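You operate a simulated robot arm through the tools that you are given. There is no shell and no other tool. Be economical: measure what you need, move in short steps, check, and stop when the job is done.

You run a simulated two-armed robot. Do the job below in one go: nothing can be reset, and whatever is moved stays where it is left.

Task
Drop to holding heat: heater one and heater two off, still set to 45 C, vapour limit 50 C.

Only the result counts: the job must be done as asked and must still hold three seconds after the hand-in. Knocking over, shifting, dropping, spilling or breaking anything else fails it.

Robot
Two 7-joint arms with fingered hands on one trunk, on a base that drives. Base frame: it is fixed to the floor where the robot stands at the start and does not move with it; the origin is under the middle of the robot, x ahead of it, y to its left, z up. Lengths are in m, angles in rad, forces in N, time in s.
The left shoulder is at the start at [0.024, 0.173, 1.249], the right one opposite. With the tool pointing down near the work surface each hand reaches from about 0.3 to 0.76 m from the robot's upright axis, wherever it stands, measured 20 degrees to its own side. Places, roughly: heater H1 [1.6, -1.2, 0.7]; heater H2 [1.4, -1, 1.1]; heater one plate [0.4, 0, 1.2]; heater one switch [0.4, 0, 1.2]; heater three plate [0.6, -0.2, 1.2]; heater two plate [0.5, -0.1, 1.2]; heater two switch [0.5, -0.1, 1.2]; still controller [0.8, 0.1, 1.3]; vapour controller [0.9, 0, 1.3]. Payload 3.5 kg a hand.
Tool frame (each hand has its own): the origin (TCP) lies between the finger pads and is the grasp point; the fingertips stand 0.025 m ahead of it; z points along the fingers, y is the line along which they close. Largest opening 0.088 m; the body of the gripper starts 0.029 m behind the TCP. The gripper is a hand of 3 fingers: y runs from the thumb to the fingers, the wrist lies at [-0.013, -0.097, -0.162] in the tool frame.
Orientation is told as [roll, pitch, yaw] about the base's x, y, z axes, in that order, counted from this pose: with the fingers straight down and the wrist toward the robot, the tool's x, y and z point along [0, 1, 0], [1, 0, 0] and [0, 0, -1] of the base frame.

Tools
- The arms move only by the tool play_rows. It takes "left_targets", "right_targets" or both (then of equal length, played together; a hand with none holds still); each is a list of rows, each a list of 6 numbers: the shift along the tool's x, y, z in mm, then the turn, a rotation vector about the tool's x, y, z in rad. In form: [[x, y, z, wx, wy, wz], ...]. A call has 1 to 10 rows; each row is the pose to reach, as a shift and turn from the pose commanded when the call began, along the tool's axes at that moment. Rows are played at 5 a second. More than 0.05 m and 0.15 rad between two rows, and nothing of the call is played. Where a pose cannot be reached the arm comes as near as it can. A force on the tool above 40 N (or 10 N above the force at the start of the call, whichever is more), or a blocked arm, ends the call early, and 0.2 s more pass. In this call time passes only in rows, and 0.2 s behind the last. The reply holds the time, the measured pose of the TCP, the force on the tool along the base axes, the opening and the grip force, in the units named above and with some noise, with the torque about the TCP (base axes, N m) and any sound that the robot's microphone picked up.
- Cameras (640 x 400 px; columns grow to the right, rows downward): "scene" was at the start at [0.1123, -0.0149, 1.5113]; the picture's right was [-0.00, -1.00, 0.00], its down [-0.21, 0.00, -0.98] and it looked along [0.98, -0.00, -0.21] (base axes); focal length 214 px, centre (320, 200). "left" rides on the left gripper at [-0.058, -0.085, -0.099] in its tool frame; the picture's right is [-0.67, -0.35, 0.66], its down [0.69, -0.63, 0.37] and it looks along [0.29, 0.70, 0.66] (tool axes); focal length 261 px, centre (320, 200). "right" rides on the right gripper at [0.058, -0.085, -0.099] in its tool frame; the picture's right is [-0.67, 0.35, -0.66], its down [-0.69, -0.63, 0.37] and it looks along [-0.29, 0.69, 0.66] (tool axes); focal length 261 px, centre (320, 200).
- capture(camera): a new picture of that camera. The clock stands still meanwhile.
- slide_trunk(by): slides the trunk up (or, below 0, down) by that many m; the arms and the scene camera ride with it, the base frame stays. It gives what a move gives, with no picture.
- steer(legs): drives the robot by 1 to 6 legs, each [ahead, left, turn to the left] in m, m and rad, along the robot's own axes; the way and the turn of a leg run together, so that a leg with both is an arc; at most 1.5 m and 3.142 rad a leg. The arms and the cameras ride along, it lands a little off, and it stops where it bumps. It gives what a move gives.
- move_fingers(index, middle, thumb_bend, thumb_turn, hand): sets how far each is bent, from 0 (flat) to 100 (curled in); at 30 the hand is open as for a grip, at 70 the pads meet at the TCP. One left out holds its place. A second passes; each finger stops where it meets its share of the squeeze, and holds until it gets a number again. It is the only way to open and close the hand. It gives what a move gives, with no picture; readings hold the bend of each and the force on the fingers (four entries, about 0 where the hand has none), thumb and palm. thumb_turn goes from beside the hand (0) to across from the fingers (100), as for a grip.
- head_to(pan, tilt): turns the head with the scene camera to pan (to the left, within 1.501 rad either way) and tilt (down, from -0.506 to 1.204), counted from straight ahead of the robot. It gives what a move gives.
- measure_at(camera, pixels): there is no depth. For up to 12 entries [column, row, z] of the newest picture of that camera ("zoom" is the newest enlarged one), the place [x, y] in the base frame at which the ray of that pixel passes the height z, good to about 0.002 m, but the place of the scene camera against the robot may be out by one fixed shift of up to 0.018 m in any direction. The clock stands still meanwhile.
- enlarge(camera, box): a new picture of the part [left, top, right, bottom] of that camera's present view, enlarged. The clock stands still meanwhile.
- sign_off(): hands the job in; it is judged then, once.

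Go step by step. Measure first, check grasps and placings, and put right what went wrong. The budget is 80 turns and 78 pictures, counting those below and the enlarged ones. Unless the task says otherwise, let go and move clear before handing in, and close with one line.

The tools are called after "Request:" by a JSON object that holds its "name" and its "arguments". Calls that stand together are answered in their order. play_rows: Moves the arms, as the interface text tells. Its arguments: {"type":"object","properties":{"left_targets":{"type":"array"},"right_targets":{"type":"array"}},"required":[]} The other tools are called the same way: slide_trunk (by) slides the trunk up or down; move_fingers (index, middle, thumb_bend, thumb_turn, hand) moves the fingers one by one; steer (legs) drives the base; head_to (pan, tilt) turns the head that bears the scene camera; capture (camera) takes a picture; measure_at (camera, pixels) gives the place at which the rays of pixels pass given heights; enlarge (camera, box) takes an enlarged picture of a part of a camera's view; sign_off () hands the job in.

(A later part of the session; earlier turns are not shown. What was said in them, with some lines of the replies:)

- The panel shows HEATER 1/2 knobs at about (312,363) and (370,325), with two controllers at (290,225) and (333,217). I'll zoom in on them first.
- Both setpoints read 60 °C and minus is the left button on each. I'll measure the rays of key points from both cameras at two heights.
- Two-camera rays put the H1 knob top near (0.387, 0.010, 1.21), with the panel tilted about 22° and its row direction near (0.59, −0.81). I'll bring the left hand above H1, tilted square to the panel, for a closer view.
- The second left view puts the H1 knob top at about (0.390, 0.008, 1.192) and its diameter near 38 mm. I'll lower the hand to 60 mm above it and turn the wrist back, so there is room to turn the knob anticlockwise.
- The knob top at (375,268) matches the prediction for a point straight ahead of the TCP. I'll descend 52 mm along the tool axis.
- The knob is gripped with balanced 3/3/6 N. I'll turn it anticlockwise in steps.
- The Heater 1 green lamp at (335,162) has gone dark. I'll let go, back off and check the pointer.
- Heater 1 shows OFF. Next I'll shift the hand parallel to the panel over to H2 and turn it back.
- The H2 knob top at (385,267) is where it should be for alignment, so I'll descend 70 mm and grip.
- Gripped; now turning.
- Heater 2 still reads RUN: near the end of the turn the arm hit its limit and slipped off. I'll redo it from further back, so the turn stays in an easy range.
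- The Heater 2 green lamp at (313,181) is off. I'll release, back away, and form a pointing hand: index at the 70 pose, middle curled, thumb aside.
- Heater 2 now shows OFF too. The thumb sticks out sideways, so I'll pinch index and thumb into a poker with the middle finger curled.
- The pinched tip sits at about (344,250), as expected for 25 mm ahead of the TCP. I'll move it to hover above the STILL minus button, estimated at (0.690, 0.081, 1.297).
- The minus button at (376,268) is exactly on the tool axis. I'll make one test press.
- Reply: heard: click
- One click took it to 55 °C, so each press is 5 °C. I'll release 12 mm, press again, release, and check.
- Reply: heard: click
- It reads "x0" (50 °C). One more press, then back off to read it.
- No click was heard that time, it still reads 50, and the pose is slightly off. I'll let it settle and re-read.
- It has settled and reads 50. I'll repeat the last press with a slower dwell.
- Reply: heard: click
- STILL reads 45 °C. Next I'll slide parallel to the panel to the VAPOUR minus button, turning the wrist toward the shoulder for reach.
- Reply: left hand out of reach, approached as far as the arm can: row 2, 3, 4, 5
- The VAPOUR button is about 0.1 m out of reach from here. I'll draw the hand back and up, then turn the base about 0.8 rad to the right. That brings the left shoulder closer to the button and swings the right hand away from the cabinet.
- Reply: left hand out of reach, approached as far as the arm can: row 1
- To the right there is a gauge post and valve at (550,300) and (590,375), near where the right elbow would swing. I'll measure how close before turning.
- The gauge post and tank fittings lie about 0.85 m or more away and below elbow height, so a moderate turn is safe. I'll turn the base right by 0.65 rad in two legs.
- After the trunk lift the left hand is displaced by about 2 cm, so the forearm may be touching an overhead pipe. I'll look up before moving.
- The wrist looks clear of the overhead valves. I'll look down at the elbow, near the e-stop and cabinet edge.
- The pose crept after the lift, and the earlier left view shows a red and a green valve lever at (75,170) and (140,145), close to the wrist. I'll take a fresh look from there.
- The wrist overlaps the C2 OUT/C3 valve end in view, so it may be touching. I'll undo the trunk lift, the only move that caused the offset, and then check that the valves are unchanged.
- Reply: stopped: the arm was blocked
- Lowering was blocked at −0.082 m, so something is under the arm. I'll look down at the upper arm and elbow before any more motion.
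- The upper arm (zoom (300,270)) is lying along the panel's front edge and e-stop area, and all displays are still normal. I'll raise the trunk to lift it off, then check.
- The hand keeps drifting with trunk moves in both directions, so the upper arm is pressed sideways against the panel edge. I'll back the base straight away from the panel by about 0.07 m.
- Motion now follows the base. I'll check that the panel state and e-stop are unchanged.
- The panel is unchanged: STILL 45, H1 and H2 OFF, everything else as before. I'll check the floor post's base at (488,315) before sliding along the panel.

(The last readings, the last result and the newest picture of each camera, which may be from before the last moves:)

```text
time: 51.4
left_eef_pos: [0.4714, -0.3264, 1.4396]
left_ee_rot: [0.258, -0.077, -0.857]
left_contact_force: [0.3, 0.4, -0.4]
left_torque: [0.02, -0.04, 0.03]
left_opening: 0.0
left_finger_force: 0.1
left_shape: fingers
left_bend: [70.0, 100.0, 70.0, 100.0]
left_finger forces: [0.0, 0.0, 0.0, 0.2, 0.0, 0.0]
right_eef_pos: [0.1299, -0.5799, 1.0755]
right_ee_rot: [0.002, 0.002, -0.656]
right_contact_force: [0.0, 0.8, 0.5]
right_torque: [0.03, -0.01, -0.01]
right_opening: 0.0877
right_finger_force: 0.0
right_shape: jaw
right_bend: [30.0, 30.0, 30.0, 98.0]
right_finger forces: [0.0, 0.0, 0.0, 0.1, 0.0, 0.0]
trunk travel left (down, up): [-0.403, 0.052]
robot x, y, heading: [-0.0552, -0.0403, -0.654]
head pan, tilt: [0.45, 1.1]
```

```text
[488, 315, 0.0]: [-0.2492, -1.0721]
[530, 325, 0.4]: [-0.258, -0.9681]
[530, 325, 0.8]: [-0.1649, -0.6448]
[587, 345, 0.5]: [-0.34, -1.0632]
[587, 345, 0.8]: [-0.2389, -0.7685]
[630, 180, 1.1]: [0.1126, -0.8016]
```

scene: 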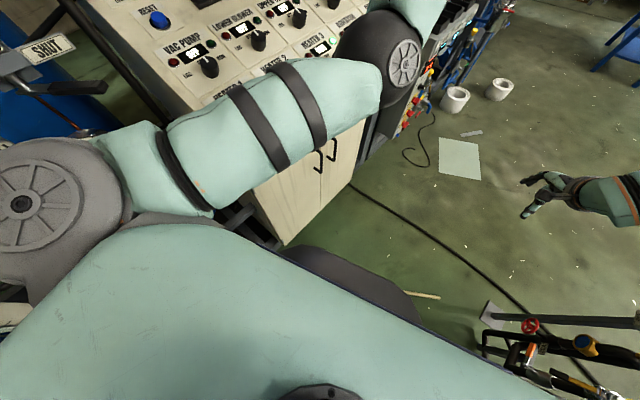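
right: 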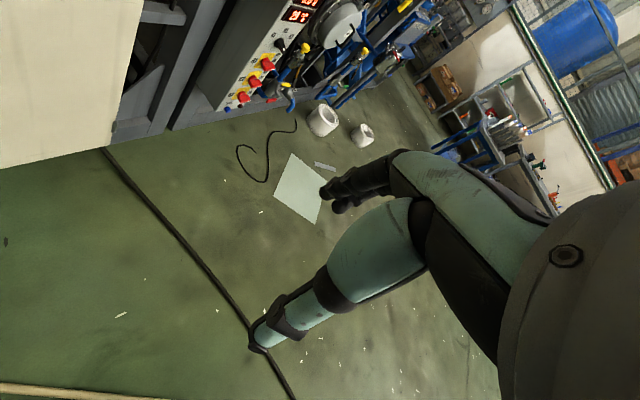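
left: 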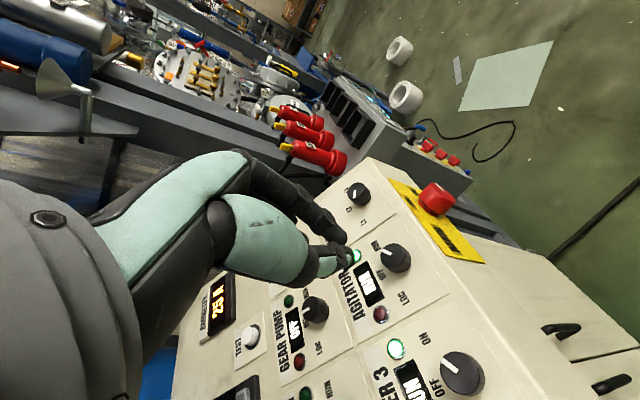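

The post stands 0.4 m clear of the right elbow. I'll slide the base 0.09 m parallel to the panel.

Request:
{"name": "steer", "arguments": {"legs": [[0.086, -0.025, 0]]}}

Request:
{"name": "head_to", "arguments": {"pan": 0.5, "tilt": 0.5}}

Request:
{"name": "capture", "arguments": {"camera": "scene"}}

Request:
{"name": "capture", "arguments": {"camera": "left"}}

```text
time: 52.5
left_eef_pos: [0.5206, -0.3918, 1.4437]
left_ee_rot: [0.261, -0.083, -0.856]
left_contact_force: [0.3, 0.2, 0.7]
left_torque: [-0.01, -0.02, 0.0]
left_opening: 0.0
left_finger_force: 0.1
left_shape: fingers
left_bend: [70.0, 100.0, 70.0, 100.0]
left_finger forces: [0.1, 0.0, 0.0, 0.1, 0.0, 0.0]
right_eef_pos: [0.179, -0.6466, 1.0778]
right_ee_rot: [-0.003, -0.002, -0.654]
right_contact_force: [0.2, -0.5, 0.3]
right_torque: [-0.04, 0.0, 0.02]
right_opening: 0.0874
right_finger_force: 0.0
right_shape: jaw
right_bend: [30.0, 30.0, 30.0, 98.0]
right_finger forces: [0.1, 0.0, 0.0, 0.0, 0.0, 0.0]
trunk travel left (down, up): [-0.403, 0.052]
robot x, y, heading: [-0.0011, -0.1118, -0.654]
head pan, tilt: [0.45, 1.1]
```

```text
time: 53.5
left_eef_pos: [0.5266, -0.3953, 1.4398]
left_ee_rot: [0.261, -0.076, -0.853]
left_contact_force: [-0.2, 0.0, 0.2]
left_torque: [0.0, -0.02, 0.0]
left_opening: 0.0
left_finger_force: 0.0
left_shape: fingers
left_bend: [70.0, 100.0, 70.0, 100.0]
left_finger forces: [0.0, 0.1, 0.1, 0.1, 0.0, 0.0]
right_eef_pos: [0.1834, -0.6506, 1.075]
right_ee_rot: [-0.001, 0.006, -0.655]
right_contact_force: [-0.1, 0.6, 0.8]
right_torque: [0.0, 0.0, -0.02]
right_opening: 0.0877
right_finger_force: 0.1
right_shape: jaw
right_bend: [30.0, 30.0, 30.0, 98.0]
right_finger forces: [0.1, 0.0, 0.0, 0.0, 0.0, 0.0]
trunk travel left (down, up): [-0.403, 0.052]
robot x, y, heading: [-0.0034, -0.1087, -0.661]
head pan, tilt: [0.499, 0.499]
```

```text
24 pictures are left
```

scene: 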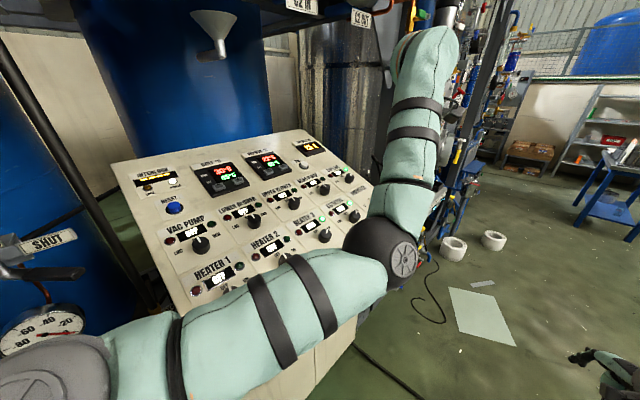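

```text
23 pictures are left
```

left: 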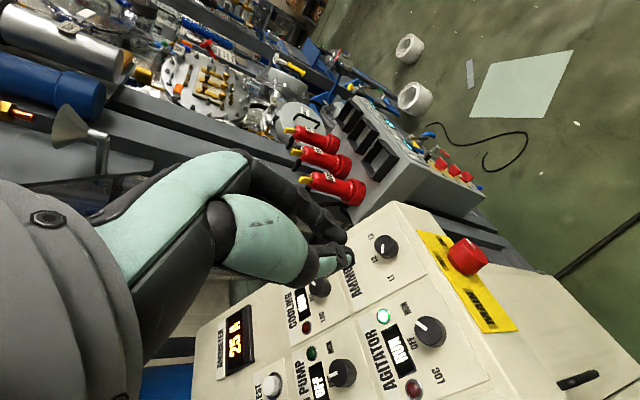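

All clear. I'll move the hand in two stages toward a hover over the VAPOUR minus button, turning square to the panel. First half now.

Request:
{"name": "play_rows", "arguments": {"left_targets": [[36, -9, 15.7, 0, 0.013, -0.063], [72, -18, 31, 0, 0.026, -0.126], [108, -27, 47, 0, 0.038, -0.19], [144, -35, 63, 0, 0.051, -0.253], [180, -44, 78, -0.001, 0.064, -0.316]]}}

Request:
{"name": "capture", "arguments": {"camera": "scene"}}

```text
time: 54.7
left_eef_pos: [0.6443, -0.2362, 1.4038]
left_ee_rot: [0.289, -0.164, -0.551]
left_contact_force: [-0.2, -0.4, 1.3]
left_torque: [0.02, -0.01, -0.01]
left_opening: 0.0002
left_finger_force: 0.1
left_shape: fingers
left_bend: [70.0, 100.0, 70.0, 100.0]
left_finger forces: [0.0, 0.0, 0.1, 0.1, 0.0, 0.0]
right_eef_pos: [0.1827, -0.6502, 1.0741]
right_ee_rot: [-0.002, 0.005, -0.655]
right_contact_force: [0.2, -0.2, -0.5]
right_torque: [0.02, 0.0, -0.02]
right_opening: 0.0876
right_finger_force: 0.0
right_shape: jaw
right_bend: [30.0, 30.0, 30.0, 98.0]
right_finger forces: [0.0, 0.0, 0.1, 0.1, 0.1, 0.0]
trunk travel left (down, up): [-0.403, 0.052]
robot x, y, heading: [-0.0032, -0.1101, -0.657]
head pan, tilt: [0.499, 0.499]
```

```text
22 pictures are left
```

scene: 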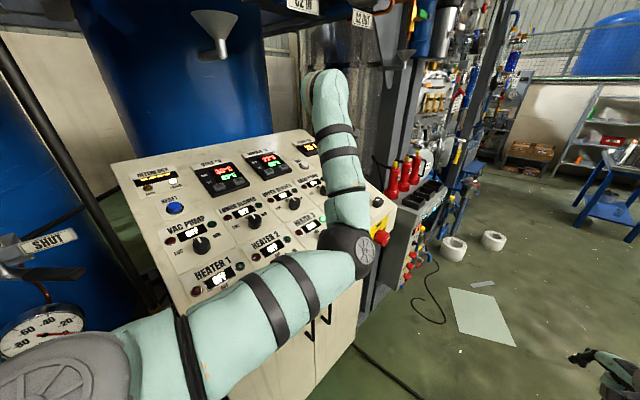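

It tracks well and the elbow is clear. Second half now.

Request:
{"name": "play_rows", "arguments": {"left_targets": [[37, 3, 17, 0, 0.013, -0.063], [73, 5, 35, 0, 0.026, -0.126], [110, 8, 52, 0, 0.038, -0.19], [146, 10, 70, 0, 0.051, -0.253], [183, 13, 87, -0.001, 0.064, -0.316], [183, 13, 87, -0.001, 0.064, -0.316]]}}

Request:
{"name": "capture", "arguments": {"camera": "scene"}}

Request:
{"name": "capture", "arguments": {"camera": "left"}}

```text
time: 56.1
left_eef_pos: [0.7675, -0.0768, 1.3782]
left_ee_rot: [0.288, -0.255, -0.241]
left_contact_force: [0.7, -0.6, -0.5]
left_torque: [0.0, 0.01, 0.02]
left_opening: 0.0002
left_finger_force: 0.1
left_shape: fingers
left_bend: [70.0, 100.0, 70.0, 100.0]
left_finger forces: [0.1, 0.1, 0.0, 0.0, 0.1, 0.0]
right_eef_pos: [0.1827, -0.652, 1.0752]
right_ee_rot: [0.0, 0.002, -0.655]
right_contact_force: [0.9, 0.5, 0.2]
right_torque: [-0.03, 0.01, -0.01]
right_opening: 0.0877
right_finger_force: 0.0
right_shape: jaw
right_bend: [30.0, 30.0, 30.0, 98.0]
right_finger forces: [0.1, 0.0, 0.0, 0.0, 0.0, 0.0]
trunk travel left (down, up): [-0.403, 0.052]
robot x, y, heading: [-0.0052, -0.1095, -0.655]
head pan, tilt: [0.499, 0.499]
```

```text
21 pictures are left
```

scene: 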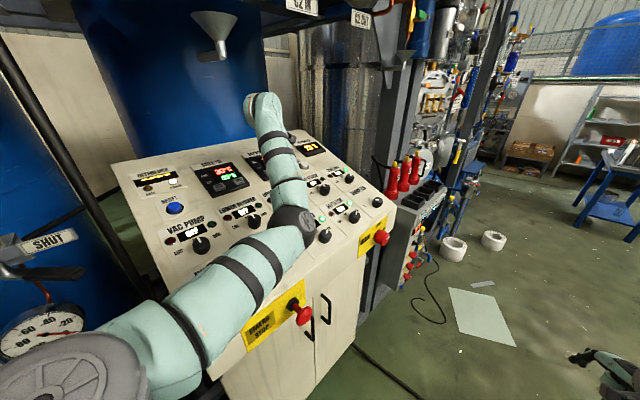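

```text
20 pictures are left
```

left: 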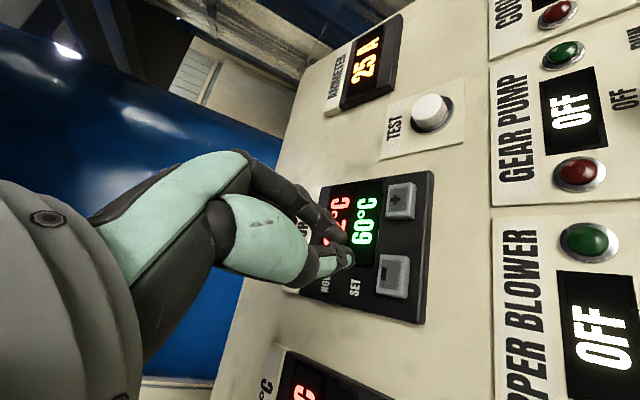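

Both e-stops look untouched. The VAPOUR minus button at (392,277) is about 65 mm ahead of the tip; I'll correct 2 mm and descend part way.

Request:
{"name": "play_rows", "arguments": {"left_targets": [[1, -1, 15, 0, 0, 0], [2, -2, 30, 0, 0, 0], [2, -2, 42, 0, 0, 0], [2, -2, 42, 0, 0, 0]]}}

Request:
{"name": "capture", "arguments": {"camera": "left"}}

Request:
{"name": "enlarge", "arguments": {"camera": "scene", "box": [160, 80, 400, 300]}}

```text
time: 57.1
left_eef_pos: [0.7762, -0.0651, 1.3402]
left_ee_rot: [0.288, -0.256, -0.24]
left_contact_force: [-0.4, 0.3, -0.4]
left_torque: [0.02, -0.02, -0.02]
left_opening: 0.0
left_finger_force: 0.1
left_shape: fingers
left_bend: [70.0, 100.0, 70.0, 100.0]
left_finger forces: [0.0, 0.0, 0.0, 0.0, 0.0, 0.0]
right_eef_pos: [0.1826, -0.6513, 1.0751]
right_ee_rot: [0.001, 0.006, -0.653]
right_contact_force: [-1.1, -1.1, -0.9]
right_torque: [-0.01, 0.01, -0.03]
right_opening: 0.0878
right_finger_force: 0.0
right_shape: jaw
right_bend: [30.0, 30.0, 30.0, 98.0]
right_finger forces: [0.1, 0.0, 0.0, 0.0, 0.0, 0.0]
trunk travel left (down, up): [-0.403, 0.052]
robot x, y, heading: [-0.0038, -0.1135, -0.653]
head pan, tilt: [0.499, 0.499]
```

```text
19 pictures are left
```

left: 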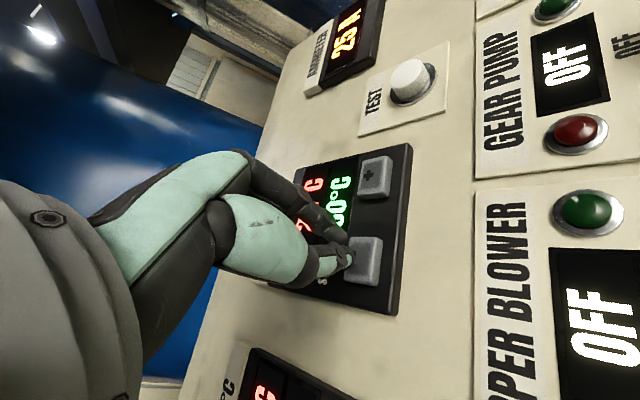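

```text
1.82 times, centred on (280, 190) of scene
```

zoom: 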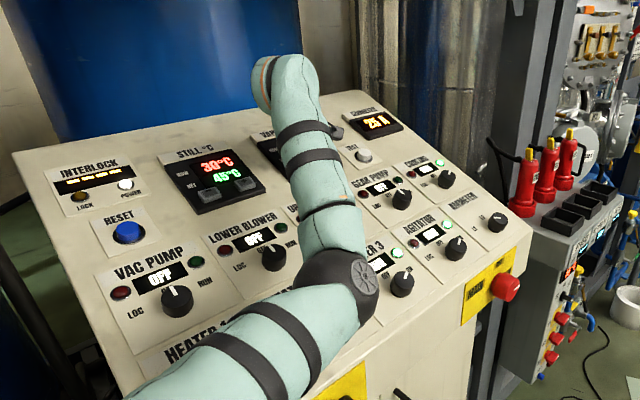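

Request:
{"name": "play_rows", "arguments": {"left_targets": [[0, 0, 10, 0, 0, 0], [0, 0, 16, 0, 0, 0], [0, 0, 21, 0, 0, 0], [0, 0, 24, 0, 0, 0]]}}

Request:
{"name": "capture", "arguments": {"camera": "left"}}

```text
time: 58.1
left_eef_pos: [0.7797, -0.0611, 1.3207]
left_ee_rot: [0.289, -0.261, -0.241]
left_contact_force: [-2.6, -1.4, 8.9]
left_torque: [-0.04, 0.02, 0.0]
left_opening: 0.0
left_finger_force: 4.2
left_shape: fingers
left_bend: [70.0, 100.0, 71.0, 100.0]
left_finger forces: [4.1, 0.0, 0.0, 0.0, 5.5, 0.0]
right_eef_pos: [0.1812, -0.6509, 1.0759]
right_ee_rot: [0.002, 0.003, -0.654]
right_contact_force: [0.7, -0.5, -0.4]
right_torque: [-0.01, -0.01, -0.01]
right_opening: 0.0876
right_finger_force: 0.0
right_shape: jaw
right_bend: [30.0, 30.0, 30.0, 98.0]
right_finger forces: [0.0, 0.1, 0.0, 0.1, 0.0, 0.0]
trunk travel left (down, up): [-0.403, 0.052]
robot x, y, heading: [-0.0049, -0.109, -0.664]
head pan, tilt: [0.499, 0.499]
heard: click
```

```text
17 pictures are left
```

left: 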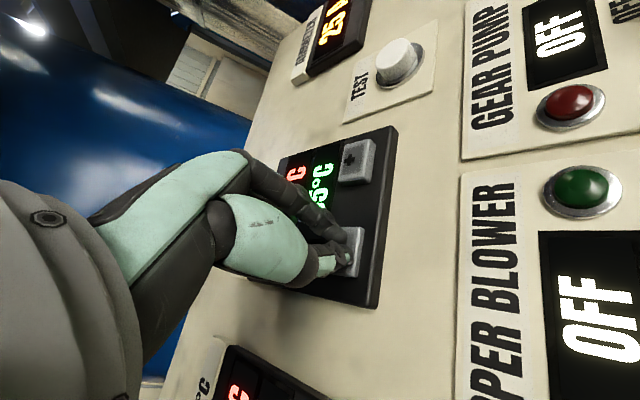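

It clicked, and the setpoint now ends in 5 (55 °C). I'll release, press once more, then back off to read.

Request:
{"name": "play_rows", "arguments": {"left_targets": [[0, 0, -8, 0, 0, 0], [0, 0, -14, 0, 0, 0], [0, 0, -14, 0, 0, 0]]}}

Request:
{"name": "play_rows", "arguments": {"left_targets": [[0, 0, 8, 0, 0, 0], [0, 0, 12, 0, 0, 0], [0, 0, 14.5, 0, 0, 0]]}}

Request:
{"name": "play_rows", "arguments": {"left_targets": [[0, 0, -10, 0, 0, 0], [0, 0, -30, 0, 0, 0], [0, 0, -55, 0, 0, 0], [0, 0, -65, 0, 0, 0]]}}

Request:
{"name": "capture", "arguments": {"camera": "left"}}

```text
time: 58.9
left_eef_pos: [0.7769, -0.0624, 1.3314]
left_ee_rot: [0.288, -0.255, -0.24]
left_contact_force: [-0.7, 0.2, 0.1]
left_torque: [0.01, 0.01, -0.01]
left_opening: 0.0001
left_finger_force: 0.1
left_shape: fingers
left_bend: [70.0, 100.0, 70.0, 100.0]
left_finger forces: [0.1, 0.0, 0.0, 0.0, 0.0, 0.0]
right_eef_pos: [0.1822, -0.6513, 1.0739]
right_ee_rot: [0.0, 0.002, -0.655]
right_contact_force: [0.6, -0.4, -0.1]
right_torque: [0.0, -0.02, -0.04]
right_opening: 0.088
right_finger_force: 0.1
right_shape: jaw
right_bend: [30.0, 30.0, 30.0, 98.0]
right_finger forces: [0.0, 0.0, 0.1, 0.0, 0.0, 0.0]
trunk travel left (down, up): [-0.403, 0.052]
robot x, y, heading: [-0.0026, -0.1115, -0.659]
head pan, tilt: [0.499, 0.499]
```

```text
time: 59.7
left_eef_pos: [0.7801, -0.0612, 1.3202]
left_ee_rot: [0.288, -0.26, -0.241]
left_contact_force: [-0.2, -1.6, 8.6]
left_torque: [-0.02, -0.03, -0.01]
left_opening: 0.0
left_finger_force: 4.8
left_shape: fingers
left_bend: [70.0, 100.0, 71.0, 100.0]
left_finger forces: [5.8, 0.0, 0.0, 0.0, 3.4, 0.0]
right_eef_pos: [0.1806, -0.6511, 1.0761]
right_ee_rot: [0.001, 0.005, -0.658]
right_contact_force: [0.1, -0.8, -0.1]
right_torque: [0.03, -0.03, -0.01]
right_opening: 0.0875
right_finger_force: 0.0
right_shape: jaw
right_bend: [30.0, 30.0, 30.0, 98.0]
right_finger forces: [0.1, 0.0, 0.1, 0.1, 0.1, 0.1]
trunk travel left (down, up): [-0.403, 0.052]
robot x, y, heading: [-0.0057, -0.1112, -0.656]
head pan, tilt: [0.499, 0.499]
heard: click
```

```text
time: 60.7
left_eef_pos: [0.763, -0.0734, 1.3782]
left_ee_rot: [0.287, -0.255, -0.241]
left_contact_force: [0.3, 0.0, 0.4]
left_torque: [0.02, 0.02, 0.01]
left_opening: 0.0
left_finger_force: 0.1
left_shape: fingers
left_bend: [70.0, 100.0, 70.0, 100.0]
left_finger forces: [0.0, 0.0, 0.1, 0.0, 0.0, 0.0]
right_eef_pos: [0.183, -0.6507, 1.0746]
right_ee_rot: [0.0, 0.006, -0.654]
right_contact_force: [-0.3, -0.4, 0.0]
right_torque: [-0.01, -0.01, 0.0]
right_opening: 0.0878
right_finger_force: 0.0
right_shape: jaw
right_bend: [30.0, 30.0, 30.0, 98.0]
right_finger forces: [0.1, 0.0, 0.0, 0.0, 0.0, 0.0]
trunk travel left (down, up): [-0.403, 0.052]
robot x, y, heading: [-0.005, -0.1122, -0.659]
head pan, tilt: [0.499, 0.499]
```

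```text
16 pictures are left
```

left: 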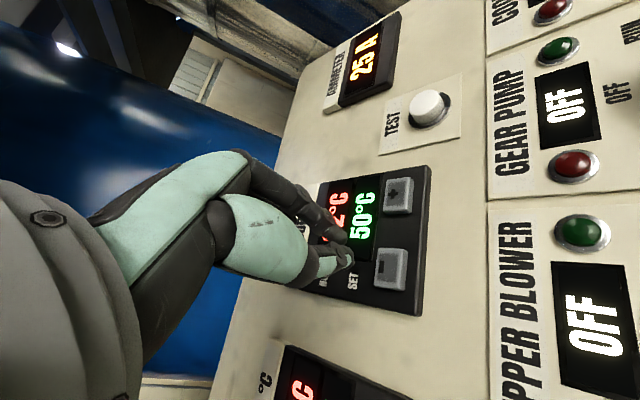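

VAPOUR reads 50 °C. I'll retrace half of the way out, clear of the panel, and check the whole panel.

Request:
{"name": "play_rows", "arguments": {"left_targets": [[-33, -14, -20, 0, -0.013, 0.063], [-65, -28, -39, 0, -0.026, 0.126], [-98, -41, -59, 0, -0.038, 0.19], [-131, -55, -79, 0, -0.051, 0.253], [-163, -69, -98, 0, -0.064, 0.316]]}}

Request:
{"name": "enlarge", "arguments": {"camera": "scene", "box": [100, 110, 400, 310]}}

Request:
{"name": "capture", "arguments": {"camera": "scene"}}

```text
time: 61.9
left_eef_pos: [0.639, -0.2358, 1.4055]
left_ee_rot: [0.289, -0.166, -0.553]
left_contact_force: [0.4, 0.2, -1.0]
left_torque: [0.03, 0.04, 0.01]
left_opening: 0.0001
left_finger_force: 0.2
left_shape: fingers
left_bend: [70.0, 100.0, 70.0, 100.0]
left_finger forces: [0.0, 0.1, 0.1, 0.0, 0.0, 0.0]
right_eef_pos: [0.1821, -0.6504, 1.0737]
right_ee_rot: [0.001, 0.002, -0.653]
right_contact_force: [-0.2, 0.1, 0.2]
right_torque: [0.02, 0.02, -0.04]
right_opening: 0.0877
right_finger_force: 0.1
right_shape: jaw
right_bend: [30.0, 30.0, 30.0, 98.0]
right_finger forces: [0.0, 0.0, 0.0, 0.0, 0.1, 0.0]
trunk travel left (down, up): [-0.403, 0.052]
robot x, y, heading: [-0.0051, -0.1108, -0.657]
head pan, tilt: [0.499, 0.499]
```

```text
2.00 times, centred on (250, 210) of scene
```

zoom: 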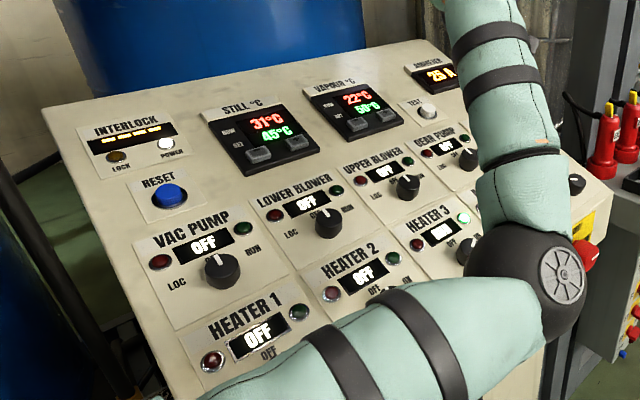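

```text
14 pictures are left
```

scene: 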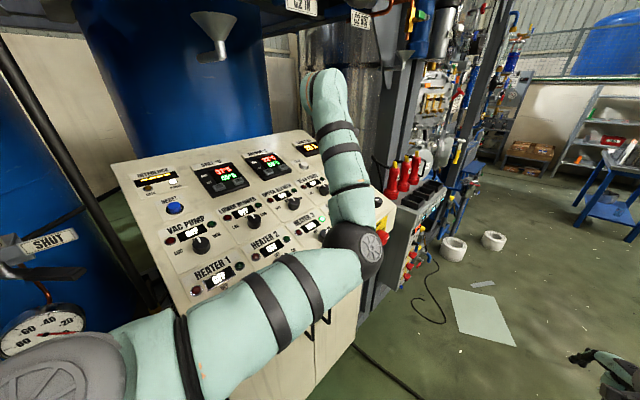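

The panel shows HEATER 1 OFF, HEATER 2 OFF, STILL set 45 °C and VAPOUR set 50 °C. The other switches are unchanged and the hand is clear, so I'm handing in.

Request:
{"name": "sign_off", "arguments": {}}

```text
The job is handed in.
```

The job is handed in: heaters one and two are off, the still is set to 45 °C and the vapour limit to 50 °C. While I was repositioning, the left upper arm leaned on the panel's front edge; afterwards the panel readings, switches and both e-stops looked unchanged.
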